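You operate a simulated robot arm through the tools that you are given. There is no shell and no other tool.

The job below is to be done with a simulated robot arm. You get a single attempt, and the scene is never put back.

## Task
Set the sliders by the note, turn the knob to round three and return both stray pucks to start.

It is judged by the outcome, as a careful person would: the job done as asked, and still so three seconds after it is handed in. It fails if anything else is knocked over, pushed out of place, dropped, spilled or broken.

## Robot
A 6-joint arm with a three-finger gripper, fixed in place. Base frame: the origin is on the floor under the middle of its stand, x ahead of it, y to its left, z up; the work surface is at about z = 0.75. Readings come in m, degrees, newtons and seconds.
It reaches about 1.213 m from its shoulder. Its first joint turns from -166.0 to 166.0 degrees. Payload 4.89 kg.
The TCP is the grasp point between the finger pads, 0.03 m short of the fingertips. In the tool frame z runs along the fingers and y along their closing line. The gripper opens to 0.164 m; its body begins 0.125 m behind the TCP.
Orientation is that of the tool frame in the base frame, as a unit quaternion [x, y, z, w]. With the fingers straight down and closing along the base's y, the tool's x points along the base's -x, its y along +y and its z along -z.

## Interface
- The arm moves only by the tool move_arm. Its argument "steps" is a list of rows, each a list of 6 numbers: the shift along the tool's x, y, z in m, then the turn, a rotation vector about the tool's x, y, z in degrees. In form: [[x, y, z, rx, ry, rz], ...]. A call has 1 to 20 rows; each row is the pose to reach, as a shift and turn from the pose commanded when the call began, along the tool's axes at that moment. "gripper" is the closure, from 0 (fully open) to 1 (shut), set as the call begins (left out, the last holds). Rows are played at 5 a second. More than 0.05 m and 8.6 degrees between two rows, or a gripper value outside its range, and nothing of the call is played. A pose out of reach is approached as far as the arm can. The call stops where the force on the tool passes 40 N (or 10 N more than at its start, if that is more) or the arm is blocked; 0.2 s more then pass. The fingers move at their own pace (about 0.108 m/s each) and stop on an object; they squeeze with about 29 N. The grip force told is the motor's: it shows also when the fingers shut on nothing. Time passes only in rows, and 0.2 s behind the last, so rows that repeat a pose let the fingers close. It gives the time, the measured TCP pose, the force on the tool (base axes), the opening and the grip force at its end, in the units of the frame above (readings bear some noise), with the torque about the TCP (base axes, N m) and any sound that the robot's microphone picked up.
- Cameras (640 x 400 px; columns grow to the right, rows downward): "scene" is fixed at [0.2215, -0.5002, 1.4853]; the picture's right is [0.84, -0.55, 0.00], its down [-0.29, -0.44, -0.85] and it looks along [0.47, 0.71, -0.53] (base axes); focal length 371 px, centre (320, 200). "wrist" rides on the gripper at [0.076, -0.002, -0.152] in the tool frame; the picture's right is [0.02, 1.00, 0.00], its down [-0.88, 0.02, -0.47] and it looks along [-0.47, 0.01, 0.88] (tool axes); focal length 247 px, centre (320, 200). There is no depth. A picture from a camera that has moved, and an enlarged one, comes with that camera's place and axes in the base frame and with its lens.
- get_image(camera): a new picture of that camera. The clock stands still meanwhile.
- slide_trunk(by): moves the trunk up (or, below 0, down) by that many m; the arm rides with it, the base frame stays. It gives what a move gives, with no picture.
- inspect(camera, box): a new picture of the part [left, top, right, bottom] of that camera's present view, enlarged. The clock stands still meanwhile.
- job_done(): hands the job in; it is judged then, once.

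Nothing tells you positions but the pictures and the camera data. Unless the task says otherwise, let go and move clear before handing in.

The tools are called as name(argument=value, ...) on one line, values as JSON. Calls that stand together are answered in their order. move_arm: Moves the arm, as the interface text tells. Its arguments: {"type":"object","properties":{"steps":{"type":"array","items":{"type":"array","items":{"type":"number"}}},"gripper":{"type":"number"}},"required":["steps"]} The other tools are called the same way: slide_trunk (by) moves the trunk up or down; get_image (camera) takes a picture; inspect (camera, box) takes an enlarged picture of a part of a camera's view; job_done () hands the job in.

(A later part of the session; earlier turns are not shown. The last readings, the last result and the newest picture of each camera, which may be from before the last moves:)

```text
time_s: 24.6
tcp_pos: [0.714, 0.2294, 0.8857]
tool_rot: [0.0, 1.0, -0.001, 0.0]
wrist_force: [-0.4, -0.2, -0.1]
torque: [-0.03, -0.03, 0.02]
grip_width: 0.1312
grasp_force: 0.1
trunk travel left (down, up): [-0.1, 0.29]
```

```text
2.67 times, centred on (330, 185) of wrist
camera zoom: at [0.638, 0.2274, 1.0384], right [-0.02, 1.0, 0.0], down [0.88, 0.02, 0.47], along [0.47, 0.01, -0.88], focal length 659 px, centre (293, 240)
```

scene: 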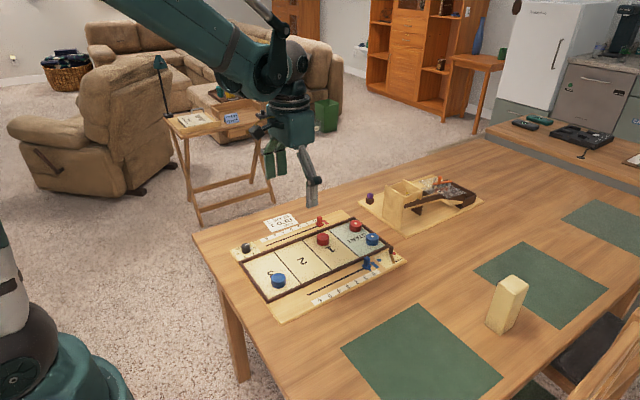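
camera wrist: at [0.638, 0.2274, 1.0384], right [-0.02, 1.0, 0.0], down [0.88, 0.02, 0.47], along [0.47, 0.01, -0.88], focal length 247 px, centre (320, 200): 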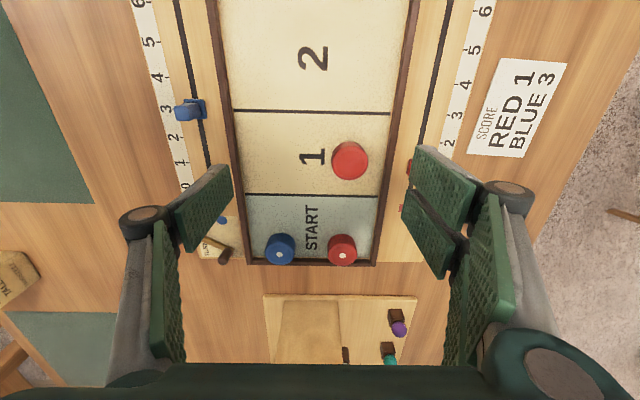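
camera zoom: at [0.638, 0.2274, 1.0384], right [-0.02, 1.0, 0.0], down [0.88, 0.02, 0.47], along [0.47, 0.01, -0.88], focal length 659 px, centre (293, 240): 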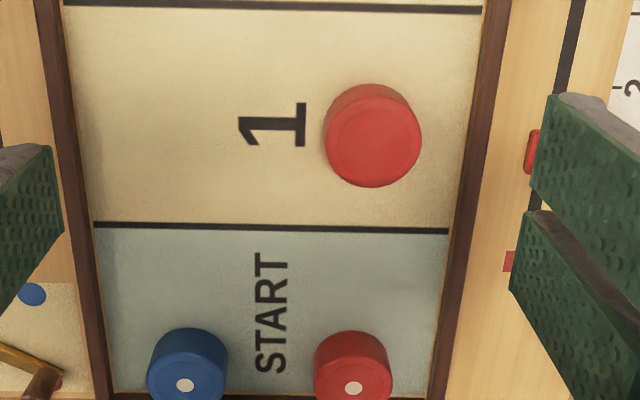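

The stray red puck is about 40 mm across at (0.729, 0.262); START spans x 0.781–0.885 and y 0.139–0.302, with its own pucks at about (0.857, 0.179) and (0.858, 0.262), so there is room for the strays in front of them at x≈0.805. I'll go above the red stray, a little to the −y side to stay off the frame wall.

move_arm(steps=[[-0.005, 0.0095, 0.015, 0, 0, 0], [-0.01, 0.019, 0.03, 0, 0, 0], [-0.015, 0.0286, 0.0457, 0, 0, 0], [-0.015, 0.0286, 0.0457, 0, 0, 0], [-0.015, 0.0286, 0.0457, 0, 0, 0]], gripper=0.67)

get_image(camera="wrist")

inspect(camera="wrist", box=[240, 90, 420, 230])

```text
time_s: 25.8
tcp_pos: [0.7304, 0.2559, 0.8387]
tool_rot: [0.0, 1.0, 0.0, -0.001]
wrist_force: [0.2, 0.2, -1.1]
torque: [0.01, 0.01, -0.01]
grip_width: 0.0539
grasp_force: 0.0
trunk travel left (down, up): [-0.1, 0.29]
```

```text
taken
camera wrist: at [0.6549, 0.2551, 0.9915], right [-0.02, 1.0, 0.0], down [0.88, 0.02, 0.47], along [0.47, 0.01, -0.88], focal length 247 px, centre (320, 200)
```

wrist: 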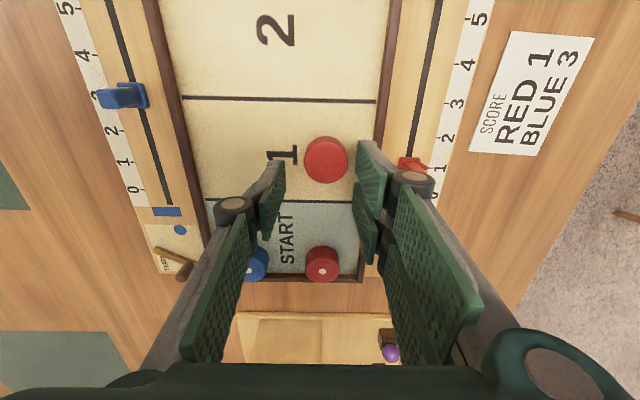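

```text
2.86 times, centred on (330, 160) of wrist
camera zoom: at [0.6549, 0.2551, 0.9915], right [-0.02, 1.0, 0.0], down [0.88, 0.02, 0.47], along [0.47, 0.01, -0.88], focal length 706 px, centre (291, 314)
```

zoom: 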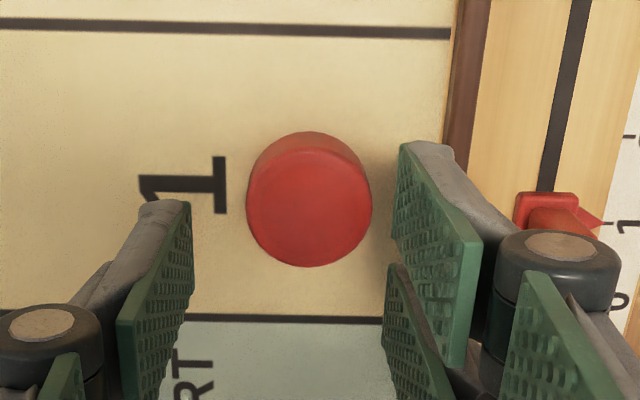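

The puck centre measures (0.729, 0.262). I'll shift +2 mm in y and lower until the tips are about 5 mm above the board, slowly.

move_arm(steps=[[0.001, 0.002, 0.01, 0, 0, 0], [0.001, 0.002, 0.022, 0, 0, 0], [0.001, 0.002, 0.034, 0, 0, 0], [0.001, 0.002, 0.04, 0, 0, 0], [0.001, 0.002, 0.044, 0, 0, 0], [0.001, 0.002, 0.044, 0, 0, 0]])

inspect(camera="wrist", box=[240, 90, 420, 230])

inspect(camera="scene", box=[280, 190, 380, 260])

```text
time_s: 27.2
tcp_pos: [0.7301, 0.2595, 0.7953]
tool_rot: [0.001, 1.0, 0.0, 0.0]
wrist_force: [-0.5, -0.8, 0.0]
torque: [0.01, 0.04, -0.02]
grip_width: 0.054
grasp_force: 0.0
trunk travel left (down, up): [-0.1, 0.29]
```

```text
2.86 times, centred on (330, 160) of wrist
camera zoom: at [0.6541, 0.2584, 0.9472], right [-0.02, 1.0, 0.0], down [0.88, 0.02, 0.47], along [0.47, 0.01, -0.88], focal length 706 px, centre (291, 314)
```

zoom: 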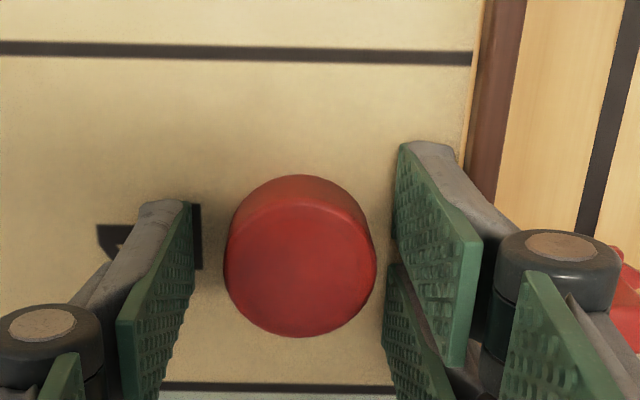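

```text
5.71 times, centred on (330, 225) of scene
camera zoom: at [0.2215, -0.5002, 1.4853], right [0.84, -0.55, 0.0], down [-0.29, -0.44, -0.85], along [0.47, 0.71, -0.53], focal length 2121 px, centre (263, 57)
```

zoom: 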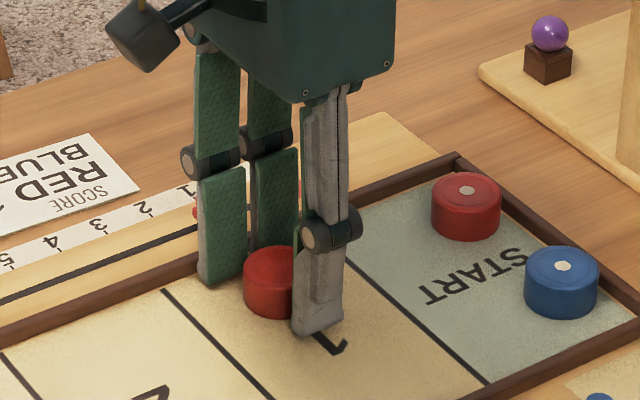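

The fingers straddle the puck with clearance on both sides and no contact. I'll close on it.

move_arm(steps=[[0, 0, 0, 0, 0, 0], [0, 0, 0, 0, 0, 0], [0, 0, 0, 0, 0, 0]], gripper=1)

inspect(camera="wrist", box=[240, 90, 420, 230])

```text
time_s: 28.0
tcp_pos: [0.7304, 0.2593, 0.7964]
tool_rot: [0.001, 1.0, 0.0, 0.0]
wrist_force: [0.3, 0.0, -0.8]
torque: [0.04, 0.01, 0.0]
grip_width: 0.038
grasp_force: 28.7
trunk travel left (down, up): [-0.1, 0.29]
```

```text
2.86 times, centred on (330, 160) of wrist
camera zoom: at [0.6541, 0.2584, 0.9473], right [-0.02, 1.0, 0.0], down [0.88, 0.02, 0.47], along [0.47, 0.01, -0.88], focal length 706 px, centre (291, 314)
```

zoom: 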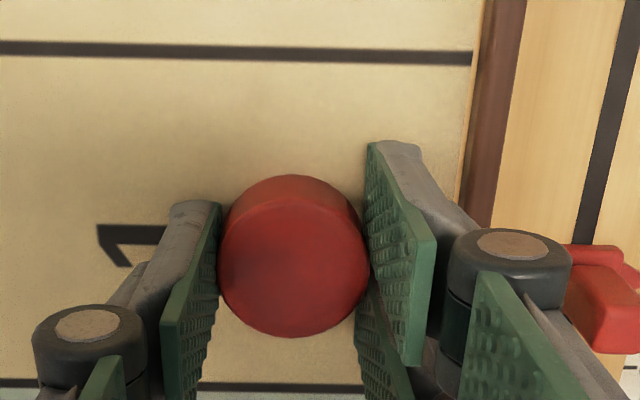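

Gripped at 38 mm, centred. I'll lift 3 cm and check it's held.

move_arm(steps=[[0, 0, -0.008, 0, 0, 0], [0, 0, -0.018, 0, 0, 0], [0, 0, -0.03, 0, 0, 0], [0, 0, -0.03, 0, 0, 0]])

inspect(camera="wrist", box=[240, 90, 420, 230])

inspect(camera="scene", box=[280, 190, 380, 260])

```text
time_s: 29.0
tcp_pos: [0.73, 0.2594, 0.8269]
tool_rot: [0.0, 1.0, 0.0, 0.0]
wrist_force: [0.4, -0.8, -1.0]
torque: [0.01, 0.04, 0.05]
grip_width: 0.0381
grasp_force: 28.7
trunk travel left (down, up): [-0.1, 0.29]
```

```text
2.86 times, centred on (330, 160) of wrist
camera zoom: at [0.6542, 0.2579, 0.9783], right [-0.02, 1.0, 0.0], down [0.88, 0.02, 0.47], along [0.47, 0.01, -0.88], focal length 706 px, centre (291, 314)
```

zoom: 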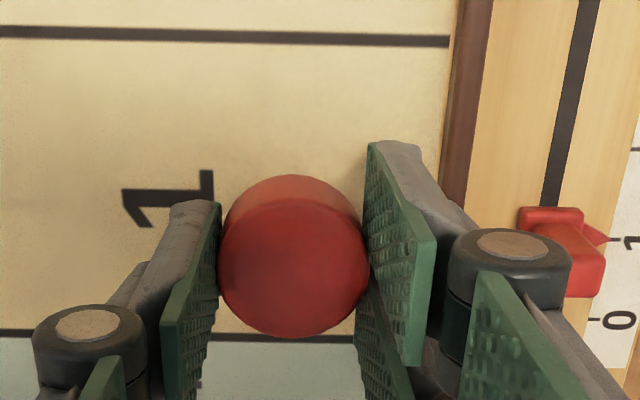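

```text
5.71 times, centred on (330, 225) of scene
camera zoom: at [0.2215, -0.5002, 1.4853], right [0.84, -0.55, 0.0], down [-0.29, -0.44, -0.85], along [0.47, 0.71, -0.53], focal length 2121 px, centre (263, 57)
```

zoom: 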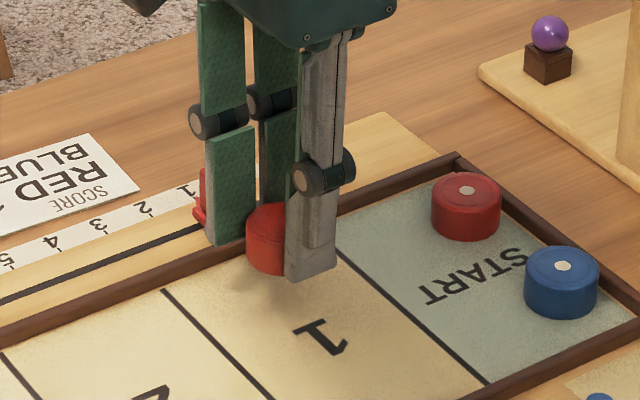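

Held securely. I'll carry it over to START at about (0.805, 0.255), still lifted, and look before lowering.

move_arm(steps=[[-0.02, -0.001, 0, 0, 0, 0], [-0.04, -0.002, 0, 0, 0, 0], [-0.06, -0.0035, 0, 0, 0, 0], [-0.075, -0.0044, 0, 0, 0, 0], [-0.075, -0.0044, 0, 0, 0, 0]])

get_image(camera="wrist")

inspect(camera="wrist", box=[240, 90, 420, 230])

inspect(camera="scene", box=[300, 180, 400, 250])

```text
time_s: 30.2
tcp_pos: [0.8056, 0.2541, 0.8243]
tool_rot: [0.0, 1.0, 0.0, -0.001]
wrist_force: [-0.5, 0.3, -0.2]
torque: [-0.01, -0.01, -0.01]
grip_width: 0.0379
grasp_force: 28.9
trunk travel left (down, up): [-0.1, 0.29]
```

```text
taken
camera wrist: at [0.7295, 0.2524, 0.9766], right [-0.02, 1.0, 0.0], down [0.88, 0.02, 0.47], along [0.47, 0.01, -0.88], focal length 247 px, centre (320, 200)
```

wrist: 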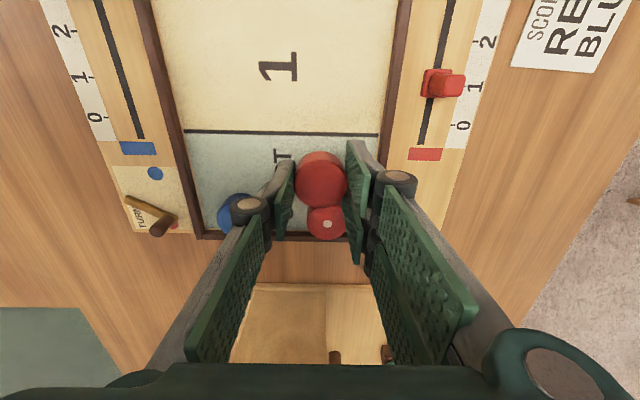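

```text
2.86 times, centred on (330, 160) of wrist
camera zoom: at [0.7295, 0.2524, 0.9766], right [-0.02, 1.0, 0.0], down [0.88, 0.02, 0.47], along [0.47, 0.01, -0.88], focal length 706 px, centre (291, 314)
```

zoom: 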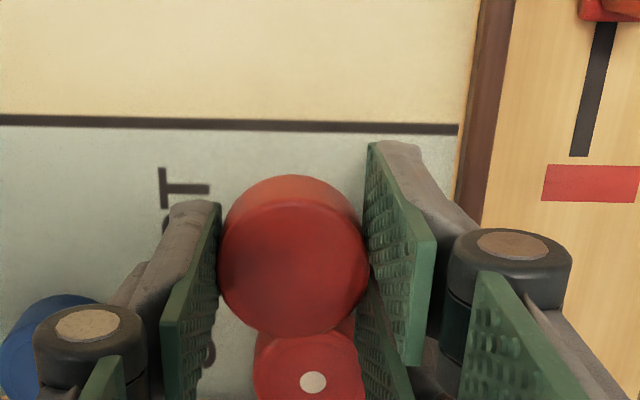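

```text
5.71 times, centred on (350, 215) of scene
camera zoom: at [0.2215, -0.5002, 1.4853], right [0.84, -0.55, 0.0], down [-0.29, -0.44, -0.85], along [0.47, 0.71, -0.53], focal length 2121 px, centre (149, 114)
```

zoom: 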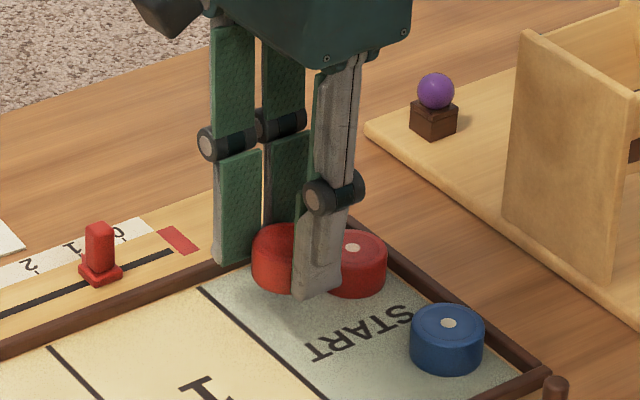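

The held puck clears START's own pucks by over 1 cm. I'll shift 2 mm further in and lower it back to the height at which it was picked up.

move_arm(steps=[[-0.002, 0, 0.008, 0, 0, 0], [-0.002, 0, 0.016, 0, 0, 0], [-0.002, 0, 0.023, 0, 0, 0], [-0.002, 0, 0.0265, 0, 0, 0], [-0.002, 0, 0.029, 0, 0, 0], [-0.002, 0, 0.029, 0, 0, 0]])

inspect(camera="wrist", box=[240, 90, 420, 230])

inspect(camera="scene", box=[300, 180, 400, 250])

```text
time_s: 31.6
tcp_pos: [0.8079, 0.2559, 0.7964]
tool_rot: [0.0, 1.0, 0.0, 0.0]
wrist_force: [-0.4, -0.3, 0.2]
torque: [0.01, -0.01, -0.03]
grip_width: 0.038
grasp_force: 29.3
trunk travel left (down, up): [-0.1, 0.29]
```

```text
2.86 times, centred on (330, 160) of wrist
camera zoom: at [0.7317, 0.2537, 0.9481], right [-0.02, 1.0, 0.0], down [0.88, 0.02, 0.47], along [0.47, 0.01, -0.88], focal length 706 px, centre (291, 314)
```

zoom: 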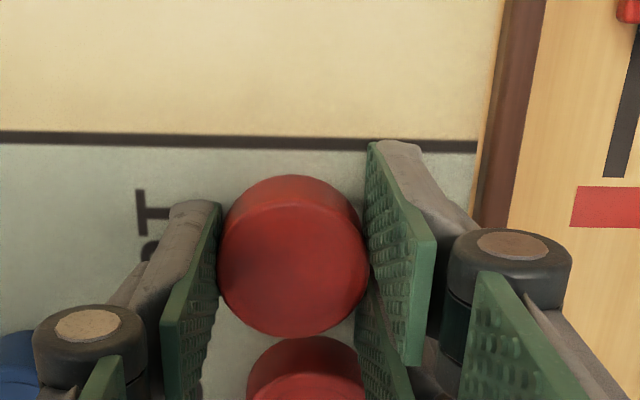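

```text
5.71 times, centred on (350, 215) of scene
camera zoom: at [0.2215, -0.5002, 1.4853], right [0.84, -0.55, 0.0], down [-0.29, -0.44, -0.85], along [0.47, 0.71, -0.53], focal length 2121 px, centre (149, 114)
```

zoom: 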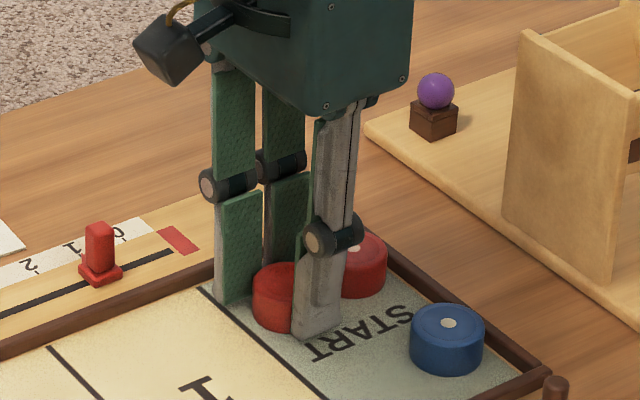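

The puck is within a millimetre of the board inside START. I'll open just 6 mm per side and then lift straight up.

move_arm(steps=[[0, 0, 0.0007, 0, 0, 0], [0, 0, 0.0007, 0, 0, 0], [0, 0, 0.0007, 0, 0, 0]])

move_arm(steps=[[0, 0, 0, 0, 0, 0], [0, 0, 0, 0, 0, 0], [0, 0, 0, 0, 0, 0]], gripper=0.69)

move_arm(steps=[[0, 0, -0.01, 0, 0, 0], [0, 0, -0.03, 0, 0, 0], [0, 0, -0.06, 0, 0, 0], [0, 0, -0.09, 0, 0, 0], [0, 0, -0.09, 0, 0, 0]])

get_image(camera="wrist")

inspect(camera="scene", box=[300, 180, 400, 250])

```text
time_s: 32.4
tcp_pos: [0.8078, 0.2547, 0.7958]
tool_rot: [-0.001, 1.0, -0.001, -0.001]
wrist_force: [0.3, -0.1, 0.0]
torque: [-0.01, -0.02, 0.03]
grip_width: 0.0379
grasp_force: 29.0
trunk travel left (down, up): [-0.1, 0.29]
```

```text
time_s: 33.2
tcp_pos: [0.8082, 0.2543, 0.7959]
tool_rot: [0.0, 1.0, 0.0, 0.0]
wrist_force: [-0.2, 0.6, -0.6]
torque: [-0.01, 0.03, 0.01]
grip_width: 0.0508
grasp_force: 0.1
trunk travel left (down, up): [-0.1, 0.29]
```

```text
time_s: 34.4
tcp_pos: [0.8064, 0.2553, 0.8846]
tool_rot: [0.0, 1.0, 0.0, 0.0]
wrist_force: [0.1, -0.2, -0.9]
torque: [-0.01, 0.03, 0.04]
grip_width: 0.0509
grasp_force: 0.1
trunk travel left (down, up): [-0.1, 0.29]
```

```text
taken
camera wrist: at [0.7302, 0.2542, 1.0368], right [-0.02, 1.0, 0.0], down [0.88, 0.02, 0.47], along [0.47, 0.01, -0.88], focal length 247 px, centre (320, 200)
```

wrist: 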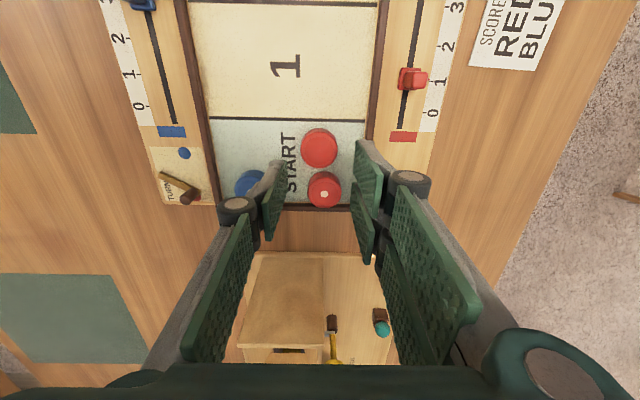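

```text
5.71 times, centred on (350, 215) of scene
camera zoom: at [0.2215, -0.5002, 1.4853], right [0.84, -0.55, 0.0], down [-0.29, -0.44, -0.85], along [0.47, 0.71, -0.53], focal length 2121 px, centre (149, 114)
```

zoom: 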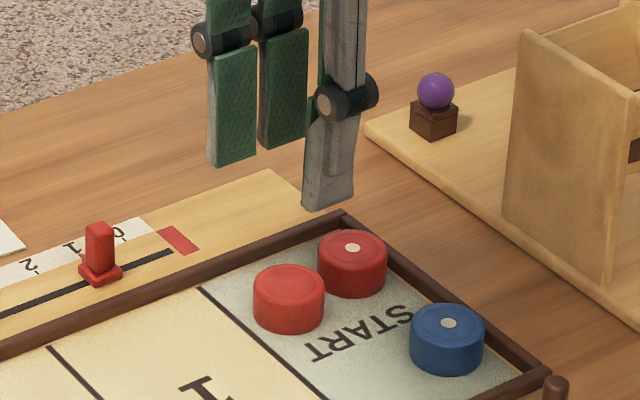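

The red puck stands inside START, clear of the others. Now I'll travel (still high) to look at the blue stray in zone 3.

move_arm(steps=[[0.038, -0.009, 0, 0, 0, 0], [0.076, -0.018, 0, 0, 0, 0], [0.114, -0.028, 0, 0, 0, 0], [0.152, -0.037, 0, 0, 0, 0], [0.19, -0.047, 0, 0, 0, 0], [0.228, -0.056, 0, 0, 0, 0], [0.266, -0.066, 0, 0, 0, 0], [0.3, -0.075, 0, 0, 0, 0], [0.3, -0.075, 0, 0, 0, 0]], gripper=0.4)

get_image(camera="wrist")

inspect(camera="wrist", box=[240, 90, 420, 230])

```text
time_s: 36.4
tcp_pos: [0.5064, 0.1819, 0.8875]
tool_rot: [0.0, 1.0, 0.0, 0.0]
wrist_force: [0.0, -0.2, -0.6]
torque: [0.03, 0.02, 0.02]
grip_width: 0.098
grasp_force: 0.1
trunk travel left (down, up): [-0.1, 0.29]
```

```text
taken
camera wrist: at [0.4318, 0.18, 1.0391], right [-0.02, 1.0, 0.0], down [0.88, 0.02, 0.47], along [0.47, 0.01, -0.88], focal length 247 px, centre (320, 200)
```

wrist: 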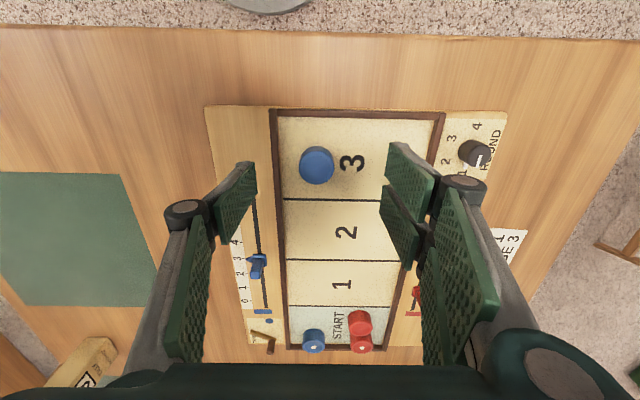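

```text
2.86 times, centred on (330, 160) of wrist
camera zoom: at [0.4318, 0.18, 1.0391], right [-0.02, 1.0, 0.0], down [0.88, 0.02, 0.47], along [0.47, 0.01, -0.88], focal length 706 px, centre (291, 314)
```

zoom: 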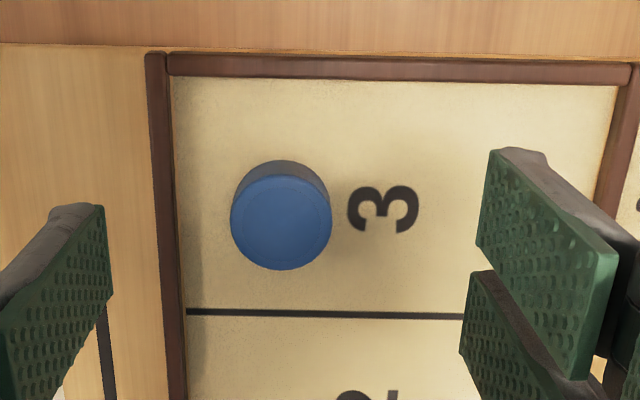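

The blue stray is at about (0.529, 0.178). I'll align above it, a few mm to the +y side to keep the single finger off the wall at y≈0.139.

move_arm(steps=[[-0.008, 0, 0.016, 0, 0, 0], [-0.016, 0.0005, 0.032, 0, 0, 0], [-0.0226, 0.0005, 0.0475, 0, 0, 0], [-0.0226, 0.0005, 0.0475, 0, 0, 0], [-0.0226, 0.0005, 0.0475, 0, 0, 0]], gripper=0.67)

inspect(camera="wrist", box=[240, 90, 420, 230])

```text
time_s: 37.6
tcp_pos: [0.5303, 0.1814, 0.8381]
tool_rot: [-0.001, 1.0, 0.0, 0.0]
wrist_force: [0.2, 0.1, -0.2]
torque: [-0.03, 0.02, -0.03]
grip_width: 0.0541
grasp_force: 0.0
trunk travel left (down, up): [-0.1, 0.29]
```

```text
2.86 times, centred on (330, 160) of wrist
camera zoom: at [0.4545, 0.1805, 0.99], right [-0.02, 1.0, 0.0], down [0.88, 0.02, 0.47], along [0.47, 0.01, -0.88], focal length 706 px, centre (291, 314)
```

zoom: 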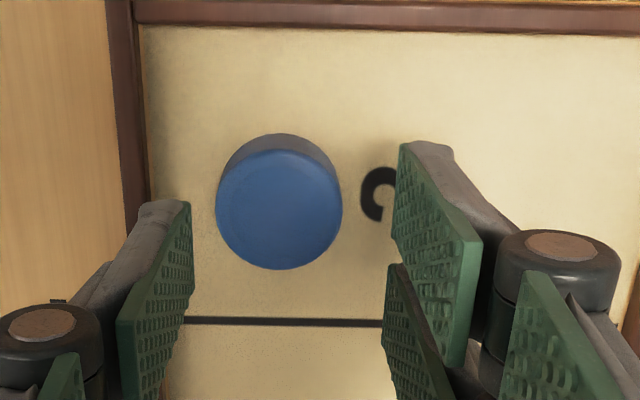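

Alignment is good. Lowering to the same grasp height as before.

move_arm(steps=[[0.001, 0, 0.01, 0, 0, 0], [0.001, 0, 0.021, 0, 0, 0], [0.001, 0, 0.032, 0, 0, 0], [0.001, 0, 0.038, 0, 0, 0], [0.001, 0, 0.0427, 0, 0, 0], [0.001, 0, 0.0427, 0, 0, 0]])

inspect(camera="wrist", box=[240, 90, 420, 230])

inspect(camera="scene", box=[230, 240, 330, 310])

```text
time_s: 39.0
tcp_pos: [0.5299, 0.1807, 0.7961]
tool_rot: [0.0, 1.0, -0.001, 0.0]
wrist_force: [0.1, 0.0, 0.9]
torque: [-0.02, 0.0, 0.0]
grip_width: 0.0541
grasp_force: 0.0
trunk travel left (down, up): [-0.1, 0.29]
```

```text
2.86 times, centred on (330, 160) of wrist
camera zoom: at [0.453, 0.1797, 0.9482], right [-0.02, 1.0, 0.0], down [0.88, 0.02, 0.47], along [0.47, 0.01, -0.88], focal length 706 px, centre (291, 314)
```

zoom: 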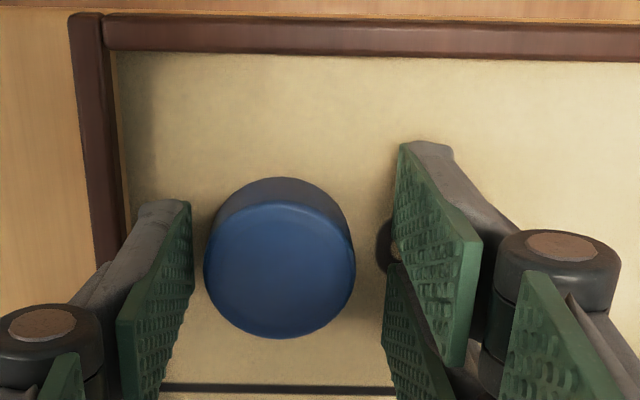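

```text
5.71 times, centred on (280, 275) of scene
camera zoom: at [0.2215, -0.5002, 1.4853], right [0.84, -0.55, 0.0], down [-0.29, -0.44, -0.85], along [0.47, 0.71, -0.53], focal length 2121 px, centre (549, -229)
```

zoom: 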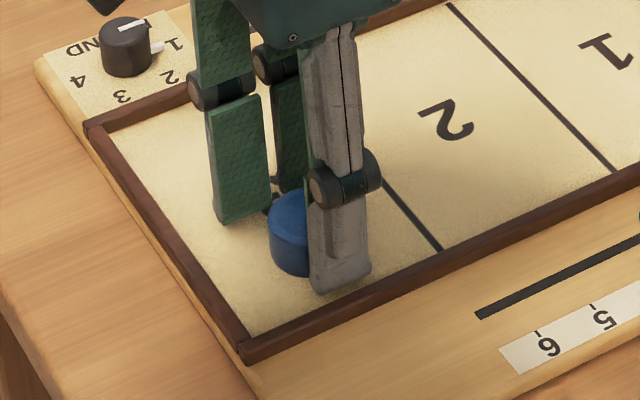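

The puck is between the pads with clearance all round. I'll close and lift 3 cm.

move_arm(steps=[[0, 0, 0, 0, 0, 0], [0, 0, 0, 0, 0, 0], [0, 0, 0, 0, 0, 0]], gripper=1)

move_arm(steps=[[0, 0, -0.008, 0, 0, 0], [0, 0, -0.018, 0, 0, 0], [0, 0, -0.03, 0, 0, 0], [0, 0, -0.04, 0, 0, 0], [0, 0, -0.04, 0, 0, 0]])

inspect(camera="wrist", box=[240, 90, 420, 230])

inspect(camera="scene", box=[230, 230, 330, 300])

```text
time_s: 39.8
tcp_pos: [0.5283, 0.1798, 0.7962]
tool_rot: [0.0, 1.0, 0.0, 0.0]
wrist_force: [0.3, -0.5, -0.5]
torque: [-0.04, 0.03, -0.02]
grip_width: 0.0378
grasp_force: 29.0
trunk travel left (down, up): [-0.1, 0.29]
```

```text
time_s: 41.0
tcp_pos: [0.529, 0.1817, 0.8357]
tool_rot: [0.0, 1.0, 0.001, -0.001]
wrist_force: [-0.2, -1.0, 0.1]
torque: [-0.01, 0.0, 0.01]
grip_width: 0.038
grasp_force: 29.0
trunk travel left (down, up): [-0.1, 0.29]
```

```text
2.86 times, centred on (330, 160) of wrist
camera zoom: at [0.4526, 0.1801, 0.9883], right [-0.02, 1.0, 0.0], down [0.88, 0.02, 0.47], along [0.47, 0.01, -0.88], focal length 706 px, centre (291, 314)
```

zoom: 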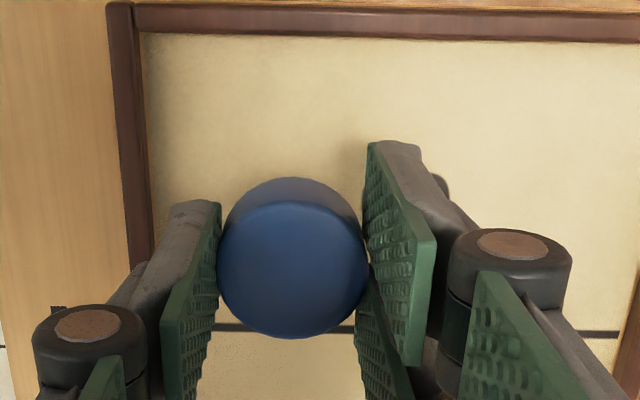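

```text
5.71 times, centred on (280, 265) of scene
camera zoom: at [0.2215, -0.5002, 1.4853], right [0.84, -0.55, 0.0], down [-0.29, -0.44, -0.85], along [0.47, 0.71, -0.53], focal length 2121 px, centre (549, -171)
```

zoom: 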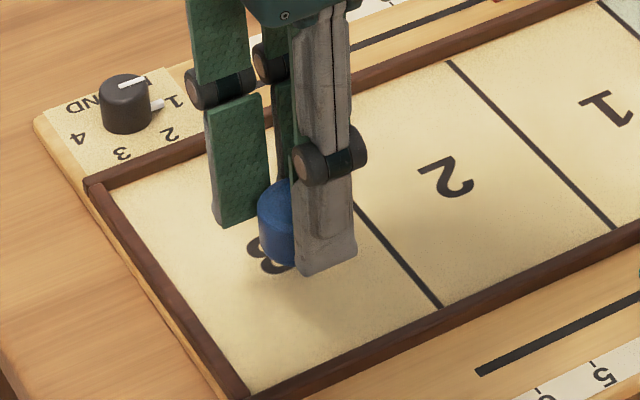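

Held securely. I'll carry it along the board at this height to START at about (0.8075, 0.179).

move_arm(steps=[[-0.035, -0.0003, 0, 0, 0, 0], [-0.07, -0.0006, 0, 0, 0, 0], [-0.105, -0.001, 0, 0, 0, 0], [-0.14, -0.001, 0, 0, 0, 0], [-0.175, -0.0015, 0, 0, 0, 0], [-0.21, -0.0015, 0, 0, 0, 0], [-0.245, -0.0015, 0, 0, 0, 0], [-0.278, -0.0015, 0, 0, 0, 0], [-0.278, -0.0015, 0, 0, 0, 0], [-0.278, -0.0015, 0, 0, 0, 0]])

get_image(camera="wrist")

inspect(camera="wrist", box=[240, 90, 420, 230])

inspect(camera="scene", box=[310, 190, 410, 260])

```text
time_s: 43.2
tcp_pos: [0.8075, 0.1813, 0.8376]
tool_rot: [0.0, 1.0, 0.0, -0.001]
wrist_force: [0.3, 0.1, 0.5]
torque: [0.0, 0.05, 0.0]
grip_width: 0.0379
grasp_force: 29.2
trunk travel left (down, up): [-0.1, 0.29]
```

```text
taken
camera wrist: at [0.7313, 0.18, 0.9888], right [-0.02, 1.0, 0.0], down [0.88, 0.02, 0.47], along [0.47, 0.01, -0.88], focal length 247 px, centre (320, 200)
```

wrist: 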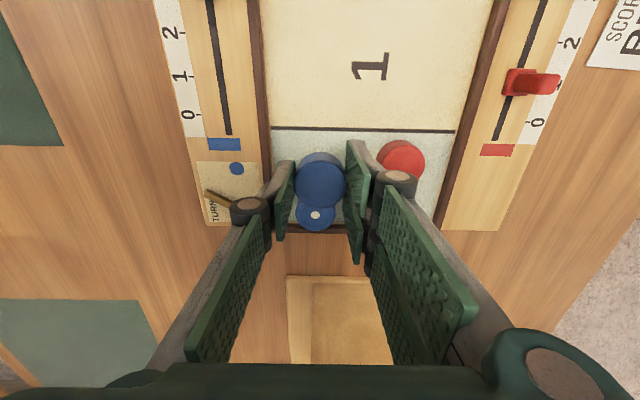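

```text
2.86 times, centred on (330, 160) of wrist
camera zoom: at [0.7313, 0.18, 0.9888], right [-0.02, 1.0, 0.0], down [0.88, 0.02, 0.47], along [0.47, 0.01, -0.88], focal length 706 px, centre (291, 314)
```

zoom: 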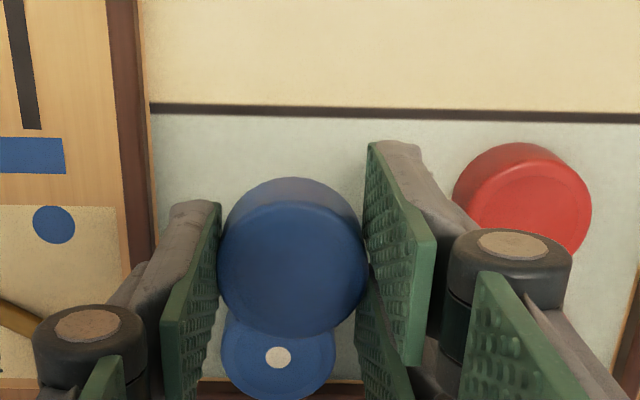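

```text
5.71 times, centred on (360, 225) of scene
camera zoom: at [0.2215, -0.5002, 1.4853], right [0.84, -0.55, 0.0], down [-0.29, -0.44, -0.85], along [0.47, 0.71, -0.53], focal length 2121 px, centre (91, 57)
```

zoom: 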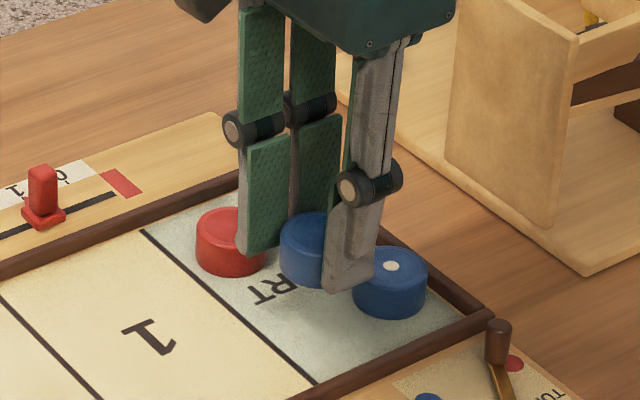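

There's a clear gap to the red puck and to START's own blue puck. Lowering to the pick-up height.

move_arm(steps=[[0, -0.001, 0.01, 0, 0, 0], [0, -0.001, 0.02, 0, 0, 0], [0, -0.001, 0.03, 0, 0, 0], [0, -0.001, 0.036, 0, 0, 0], [0, -0.001, 0.0403, 0, 0, 0], [0, -0.001, 0.0403, 0, 0, 0]])

inspect(camera="wrist", box=[240, 90, 420, 230])

inspect(camera="scene", box=[310, 190, 410, 260])

```text
time_s: 44.6
tcp_pos: [0.8074, 0.1798, 0.797]
tool_rot: [0.0, 1.0, 0.0, 0.0]
wrist_force: [1.7, 3.0, 20.5]
torque: [-0.01, -0.09, -0.02]
grip_width: 0.0378
grasp_force: 28.8
trunk travel left (down, up): [-0.1, 0.29]
```

```text
2.86 times, centred on (330, 160) of wrist
camera zoom: at [0.7306, 0.1775, 0.9478], right [-0.02, 1.0, 0.0], down [0.88, 0.02, 0.47], along [0.47, 0.01, -0.88], focal length 706 px, centre (291, 314)
```

zoom: 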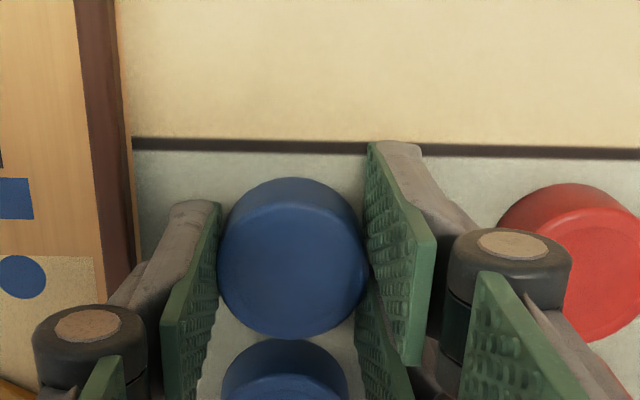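

```text
5.71 times, centred on (360, 225) of scene
camera zoom: at [0.2215, -0.5002, 1.4853], right [0.84, -0.55, 0.0], down [-0.29, -0.44, -0.85], along [0.47, 0.71, -0.53], focal length 2121 px, centre (91, 57)
```

zoom: 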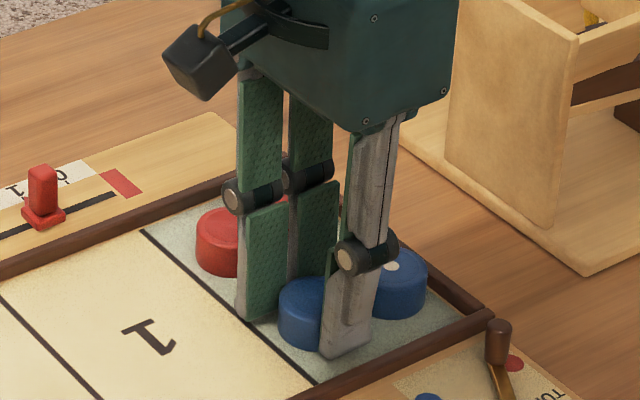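

The puck rests on the board (about 20 N of contact felt). I'll open a little and lift away.

move_arm(steps=[[0, 0, -0.0005, 0, 0, 0], [0, 0, -0.0005, 0, 0, 0], [0, 0, -0.0005, 0, 0, 0]], gripper=0.7)

move_arm(steps=[[0, 0, -0.01, 0, 0, 0], [0, 0, -0.03, 0, 0, 0], [0, 0, -0.06, 0, 0, 0], [0, 0, -0.09, 0, 0, 0], [0, 0, -0.09, 0, 0, 0]])

get_image(camera="wrist")

inspect(camera="scene", box=[310, 190, 410, 260])

```text
time_s: 45.4
tcp_pos: [0.8079, 0.1779, 0.7948]
tool_rot: [0.0, 1.0, 0.0, -0.001]
wrist_force: [-0.6, -0.4, -1.0]
torque: [-0.01, -0.03, -0.02]
grip_width: 0.0493
grasp_force: 0.0
trunk travel left (down, up): [-0.1, 0.29]
```

```text
time_s: 46.6
tcp_pos: [0.8058, 0.1758, 0.8852]
tool_rot: [0.0, 1.0, 0.0, 0.0]
wrist_force: [-0.2, -0.4, -0.2]
torque: [0.02, 0.02, 0.02]
grip_width: 0.0493
grasp_force: 0.0
trunk travel left (down, up): [-0.1, 0.29]
```

```text
taken
camera wrist: at [0.7291, 0.1746, 1.0372], right [-0.02, 1.0, 0.0], down [0.88, 0.02, 0.47], along [0.47, 0.01, -0.88], focal length 247 px, centre (320, 200)
```

wrist: 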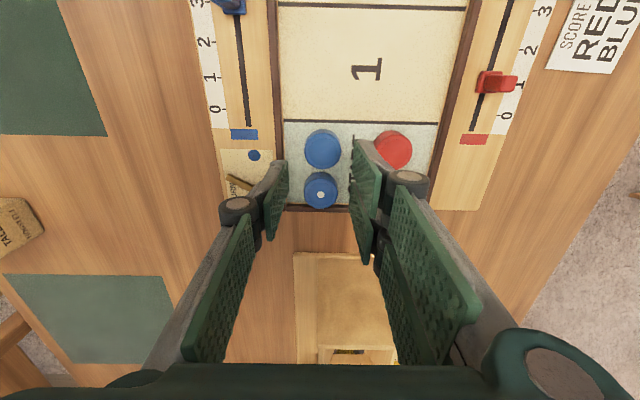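

```text
5.71 times, centred on (360, 225) of scene
camera zoom: at [0.2215, -0.5002, 1.4853], right [0.84, -0.55, 0.0], down [-0.29, -0.44, -0.85], along [0.47, 0.71, -0.53], focal length 2121 px, centre (91, 57)
```

zoom: 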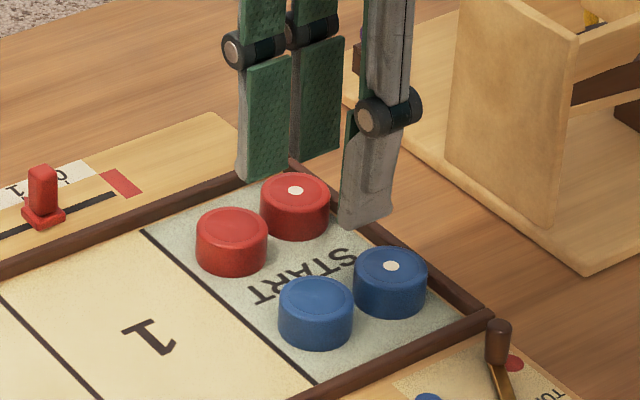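

All four pucks stand in START, undisturbed. Now the knob: I'll travel high over to its corner for a close look.

move_arm(steps=[[0.034, 0.017, -0.01, 0, 0, 0], [0.068, 0.034, -0.02, 0, 0, 0], [0.102, 0.051, -0.02, 0, 0, 0], [0.136, 0.068, -0.02, 0, 0, 0], [0.17, 0.085, -0.02, 0, 0, 0], [0.204, 0.102, -0.02, 0, 0, 0], [0.238, 0.119, -0.02, 0, 0, 0], [0.272, 0.136, -0.02, 0, 0, 0], [0.306, 0.153, -0.01, 0, 0, 0], [0.336, 0.172, 0, 0, 0, 0], [0.336, 0.172, 0, 0, 0, 0]], gripper=0.3)

get_image(camera="wrist")

inspect(camera="wrist", box=[270, 100, 400, 190])

inspect(camera="scene", box=[220, 220, 290, 270])

```text
time_s: 49.0
tcp_pos: [0.4708, 0.35, 0.8876]
tool_rot: [0.001, 1.0, 0.0, 0.0]
wrist_force: [0.5, -1.3, 0.0]
torque: [0.05, 0.04, -0.03]
grip_width: 0.1149
grasp_force: 0.1
trunk travel left (down, up): [-0.1, 0.29]
```

```text
taken
camera wrist: at [0.3947, 0.3492, 1.0399], right [-0.02, 1.0, 0.0], down [0.88, 0.02, 0.47], along [0.47, 0.01, -0.88], focal length 247 px, centre (320, 200)
```

wrist: 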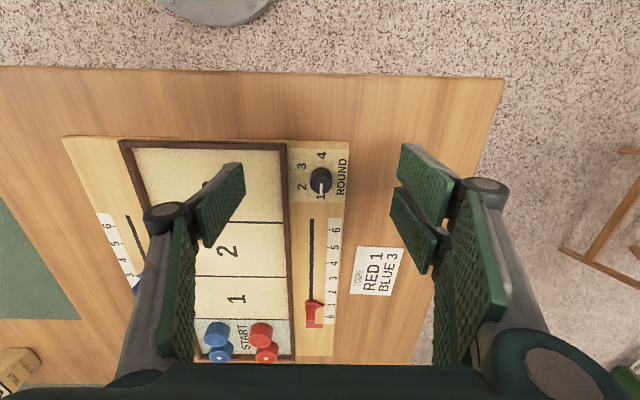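

```text
4.44 times, centred on (335, 145) of wrist
camera zoom: at [0.3947, 0.3492, 1.0399], right [-0.02, 1.0, 0.0], down [0.88, 0.02, 0.47], along [0.47, 0.01, -0.88], focal length 1098 px, centre (253, 444)
```

zoom: 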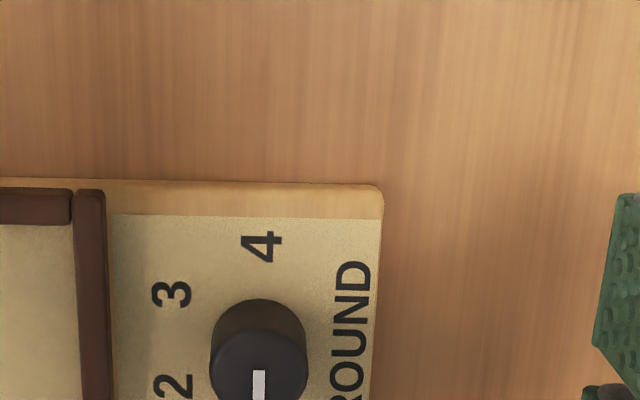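

```text
8.00 times, centred on (255, 245) of scene
camera zoom: at [0.2215, -0.5002, 1.4853], right [0.84, -0.55, 0.0], down [-0.29, -0.44, -0.85], along [0.47, 0.71, -0.53], focal length 2970 px, centre (840, -160)
```

zoom: 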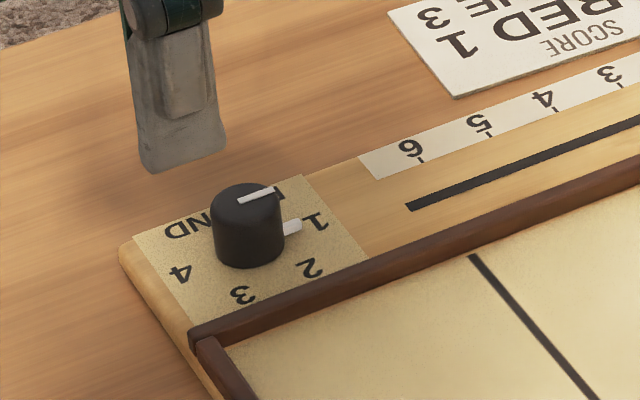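

I'll enlarge the knob itself to fix its centre, height and pointer angle.

inspect(camera="wrist", box=[280, 140, 360, 210])

```text
5.71 times, centred on (320, 175) of wrist
camera zoom: at [0.3947, 0.3492, 1.0399], right [-0.02, 1.0, 0.0], down [0.88, 0.02, 0.47], along [0.47, 0.01, -0.88], focal length 1411 px, centre (320, 343)
```

zoom: 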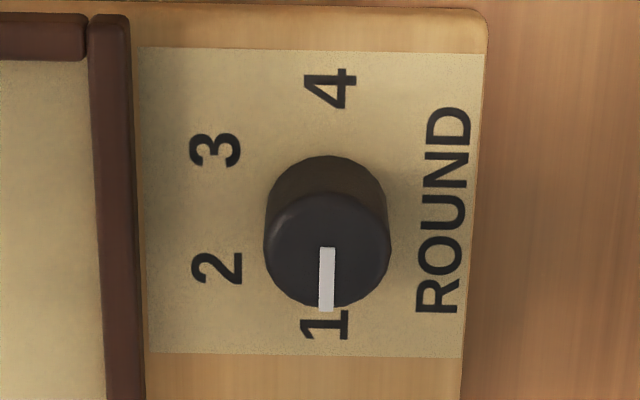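

The knob is a cylinder about 25 mm across at (0.511, 0.353), top at z≈0.783, pointing at 1. Mark 3 is 120° clockwise from there, so I'll first turn the hand 60° the other way in the air, so that the turn stays symmetric and the two-finger side stays away from the frame wall.

move_arm(steps=[[-0.005, 0.0, 0, 0, 0, -7.5], [-0.01, 0.0, 0, 0, 0, -15], [-0.015, 0.0005, 0, 0, 0, -22.5], [-0.02, 0.001, 0, 0, 0, -30], [-0.025, 0.001, 0, 0, 0, -37.5], [-0.03, 0.001, 0, 0, 0, -45], [-0.035, 0.0015, 0, 0, 0, -52.5], [-0.04, 0.0018, 0, 0, 0, -60], [-0.04, 0.0018, 0, 0, 0, -60]], gripper=0.3)

get_image(camera="wrist")

get_image(camera="scene")

```text
time_s: 51.0
tcp_pos: [0.5119, 0.3521, 0.8839]
tool_rot: [-0.501, 0.865, -0.001, 0.0]
wrist_force: [-0.5, 0.6, 0.4]
torque: [-0.02, 0.02, 0.0]
grip_width: 0.1149
grasp_force: 0.2
trunk travel left (down, up): [-0.1, 0.29]
```

```text
taken
camera wrist: at [0.4751, 0.2853, 1.0376], right [-0.88, 0.48, 0.0], down [0.42, 0.77, 0.47], along [0.23, 0.41, -0.88], focal length 247 px, centre (320, 200)
```

wrist: 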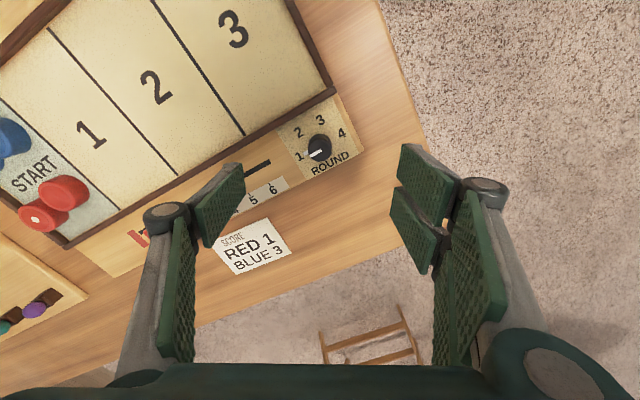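

```text
taken
```

scene: 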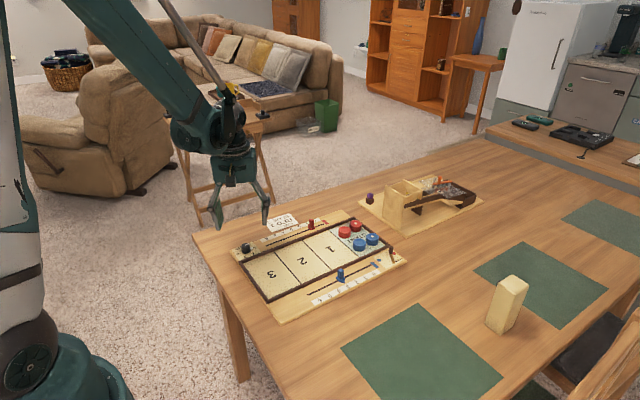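

The hand is now at −60° as planned. I'll narrow the fingers to about 41 mm, come down to just above the knob, and check alignment.

move_arm(steps=[[0, 0, 0.015, 0, 0, 0], [0, 0, 0.03, 0, 0, 0], [0, 0, 0.045, 0, 0, 0], [0, 0, 0.06, 0, 0, 0], [0, 0, 0.06, 0, 0, 0], [0, 0, 0.06, 0, 0, 0]], gripper=0.75)

get_image(camera="wrist")

inspect(camera="wrist", box=[280, 130, 360, 200])

```text
time_s: 52.4
tcp_pos: [0.5104, 0.3519, 0.8267]
tool_rot: [-0.5, 0.866, 0.0, 0.0]
wrist_force: [0.8, -0.1, 0.0]
torque: [-0.01, 0.01, -0.02]
grip_width: 0.0411
grasp_force: 0.0
trunk travel left (down, up): [-0.1, 0.29]
```

```text
taken
camera wrist: at [0.4738, 0.2859, 0.9783], right [-0.88, 0.48, 0.0], down [0.42, 0.77, 0.47], along [0.23, 0.41, -0.88], focal length 247 px, centre (320, 200)
```

wrist: 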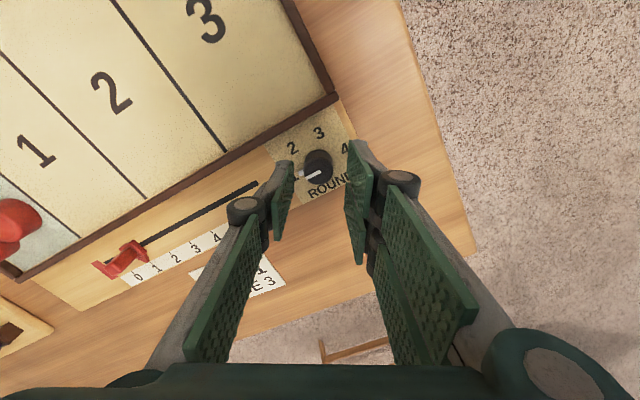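

```text
5.71 times, centred on (320, 165) of wrist
camera zoom: at [0.4738, 0.2859, 0.9783], right [-0.88, 0.48, 0.0], down [0.42, 0.77, 0.47], along [0.23, 0.41, -0.88], focal length 1411 px, centre (320, 400)
```

zoom: 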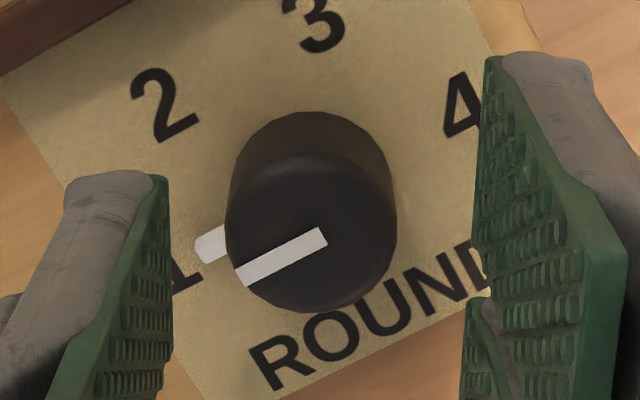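

The knob is centred within about 1.5 mm of the grip centre; the pointer lies low (z≈0.765), below where the tips will go. I'll correct by 1.5 mm and lower so tips stop at z≈0.77.

move_arm(steps=[[0, -0.0015, 0.008, 0, 0, 0], [0, -0.0015, 0.017, 0, 0, 0], [0, -0.0015, 0.024, 0, 0, 0], [0, -0.0015, 0.0278, 0, 0, 0], [0, -0.0015, 0.0278, 0, 0, 0]])

inspect(camera="wrist", box=[260, 120, 380, 220])

inspect(camera="scene", box=[220, 210, 290, 260])

```text
time_s: 53.6
tcp_pos: [0.5118, 0.3515, 0.7986]
tool_rot: [-0.499, 0.866, 0.0, 0.0]
wrist_force: [0.1, 1.1, 0.8]
torque: [-0.01, -0.01, 0.02]
grip_width: 0.0409
grasp_force: 0.0
trunk travel left (down, up): [-0.1, 0.29]
```

```text
4.00 times, centred on (320, 170) of wrist
camera zoom: at [0.4751, 0.2843, 0.9503], right [-0.88, 0.48, 0.0], down [0.42, 0.77, 0.47], along [0.23, 0.41, -0.88], focal length 988 px, centre (320, 320)
```

zoom: 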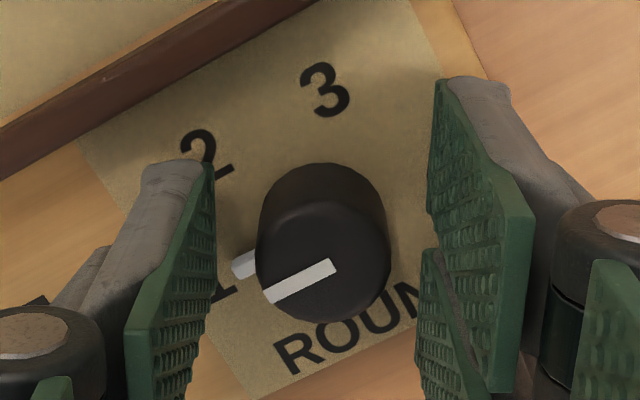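

```text
8.00 times, centred on (255, 235) of scene
camera zoom: at [0.2215, -0.5002, 1.4853], right [0.84, -0.55, 0.0], down [-0.29, -0.44, -0.85], along [0.47, 0.71, -0.53], focal length 2970 px, centre (840, -80)
```

zoom: 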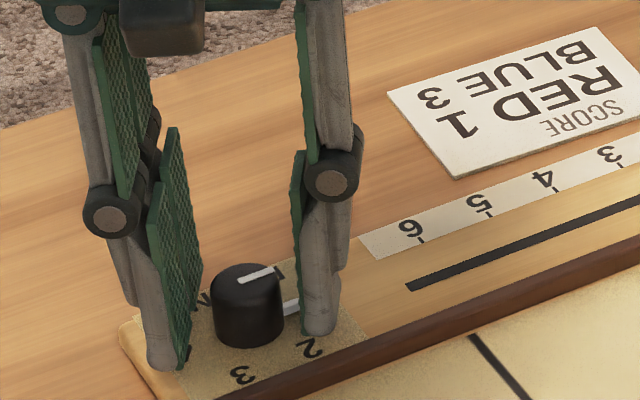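

The knob is centred to within a millimetre. I'll close on it gently and check the force before turning.

move_arm(steps=[[0, 0, 0, 0, 0, 0], [0, 0, 0, 0, 0, 0], [0, 0, 0, 0, 0, 0]], gripper=1)

inspect(camera="wrist", box=[260, 120, 380, 220])

```text
time_s: 54.4
tcp_pos: [0.5109, 0.3518, 0.798]
tool_rot: [-0.5, 0.866, 0.0, 0.0]
wrist_force: [-10.0, 3.7, -5.2]
torque: [0.2, 0.23, 0.05]
grip_width: 0.0244
grasp_force: 45.0
trunk travel left (down, up): [-0.1, 0.29]
```

```text
4.00 times, centred on (320, 170) of wrist
camera zoom: at [0.4749, 0.2846, 0.9503], right [-0.88, 0.48, 0.0], down [0.42, 0.77, 0.47], along [0.23, 0.41, -0.88], focal length 988 px, centre (320, 320)
```

zoom: 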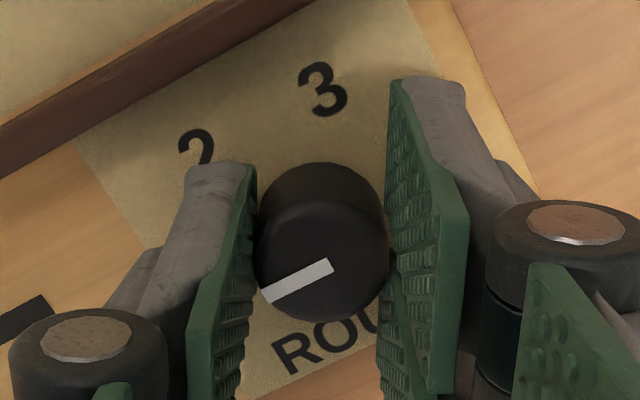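

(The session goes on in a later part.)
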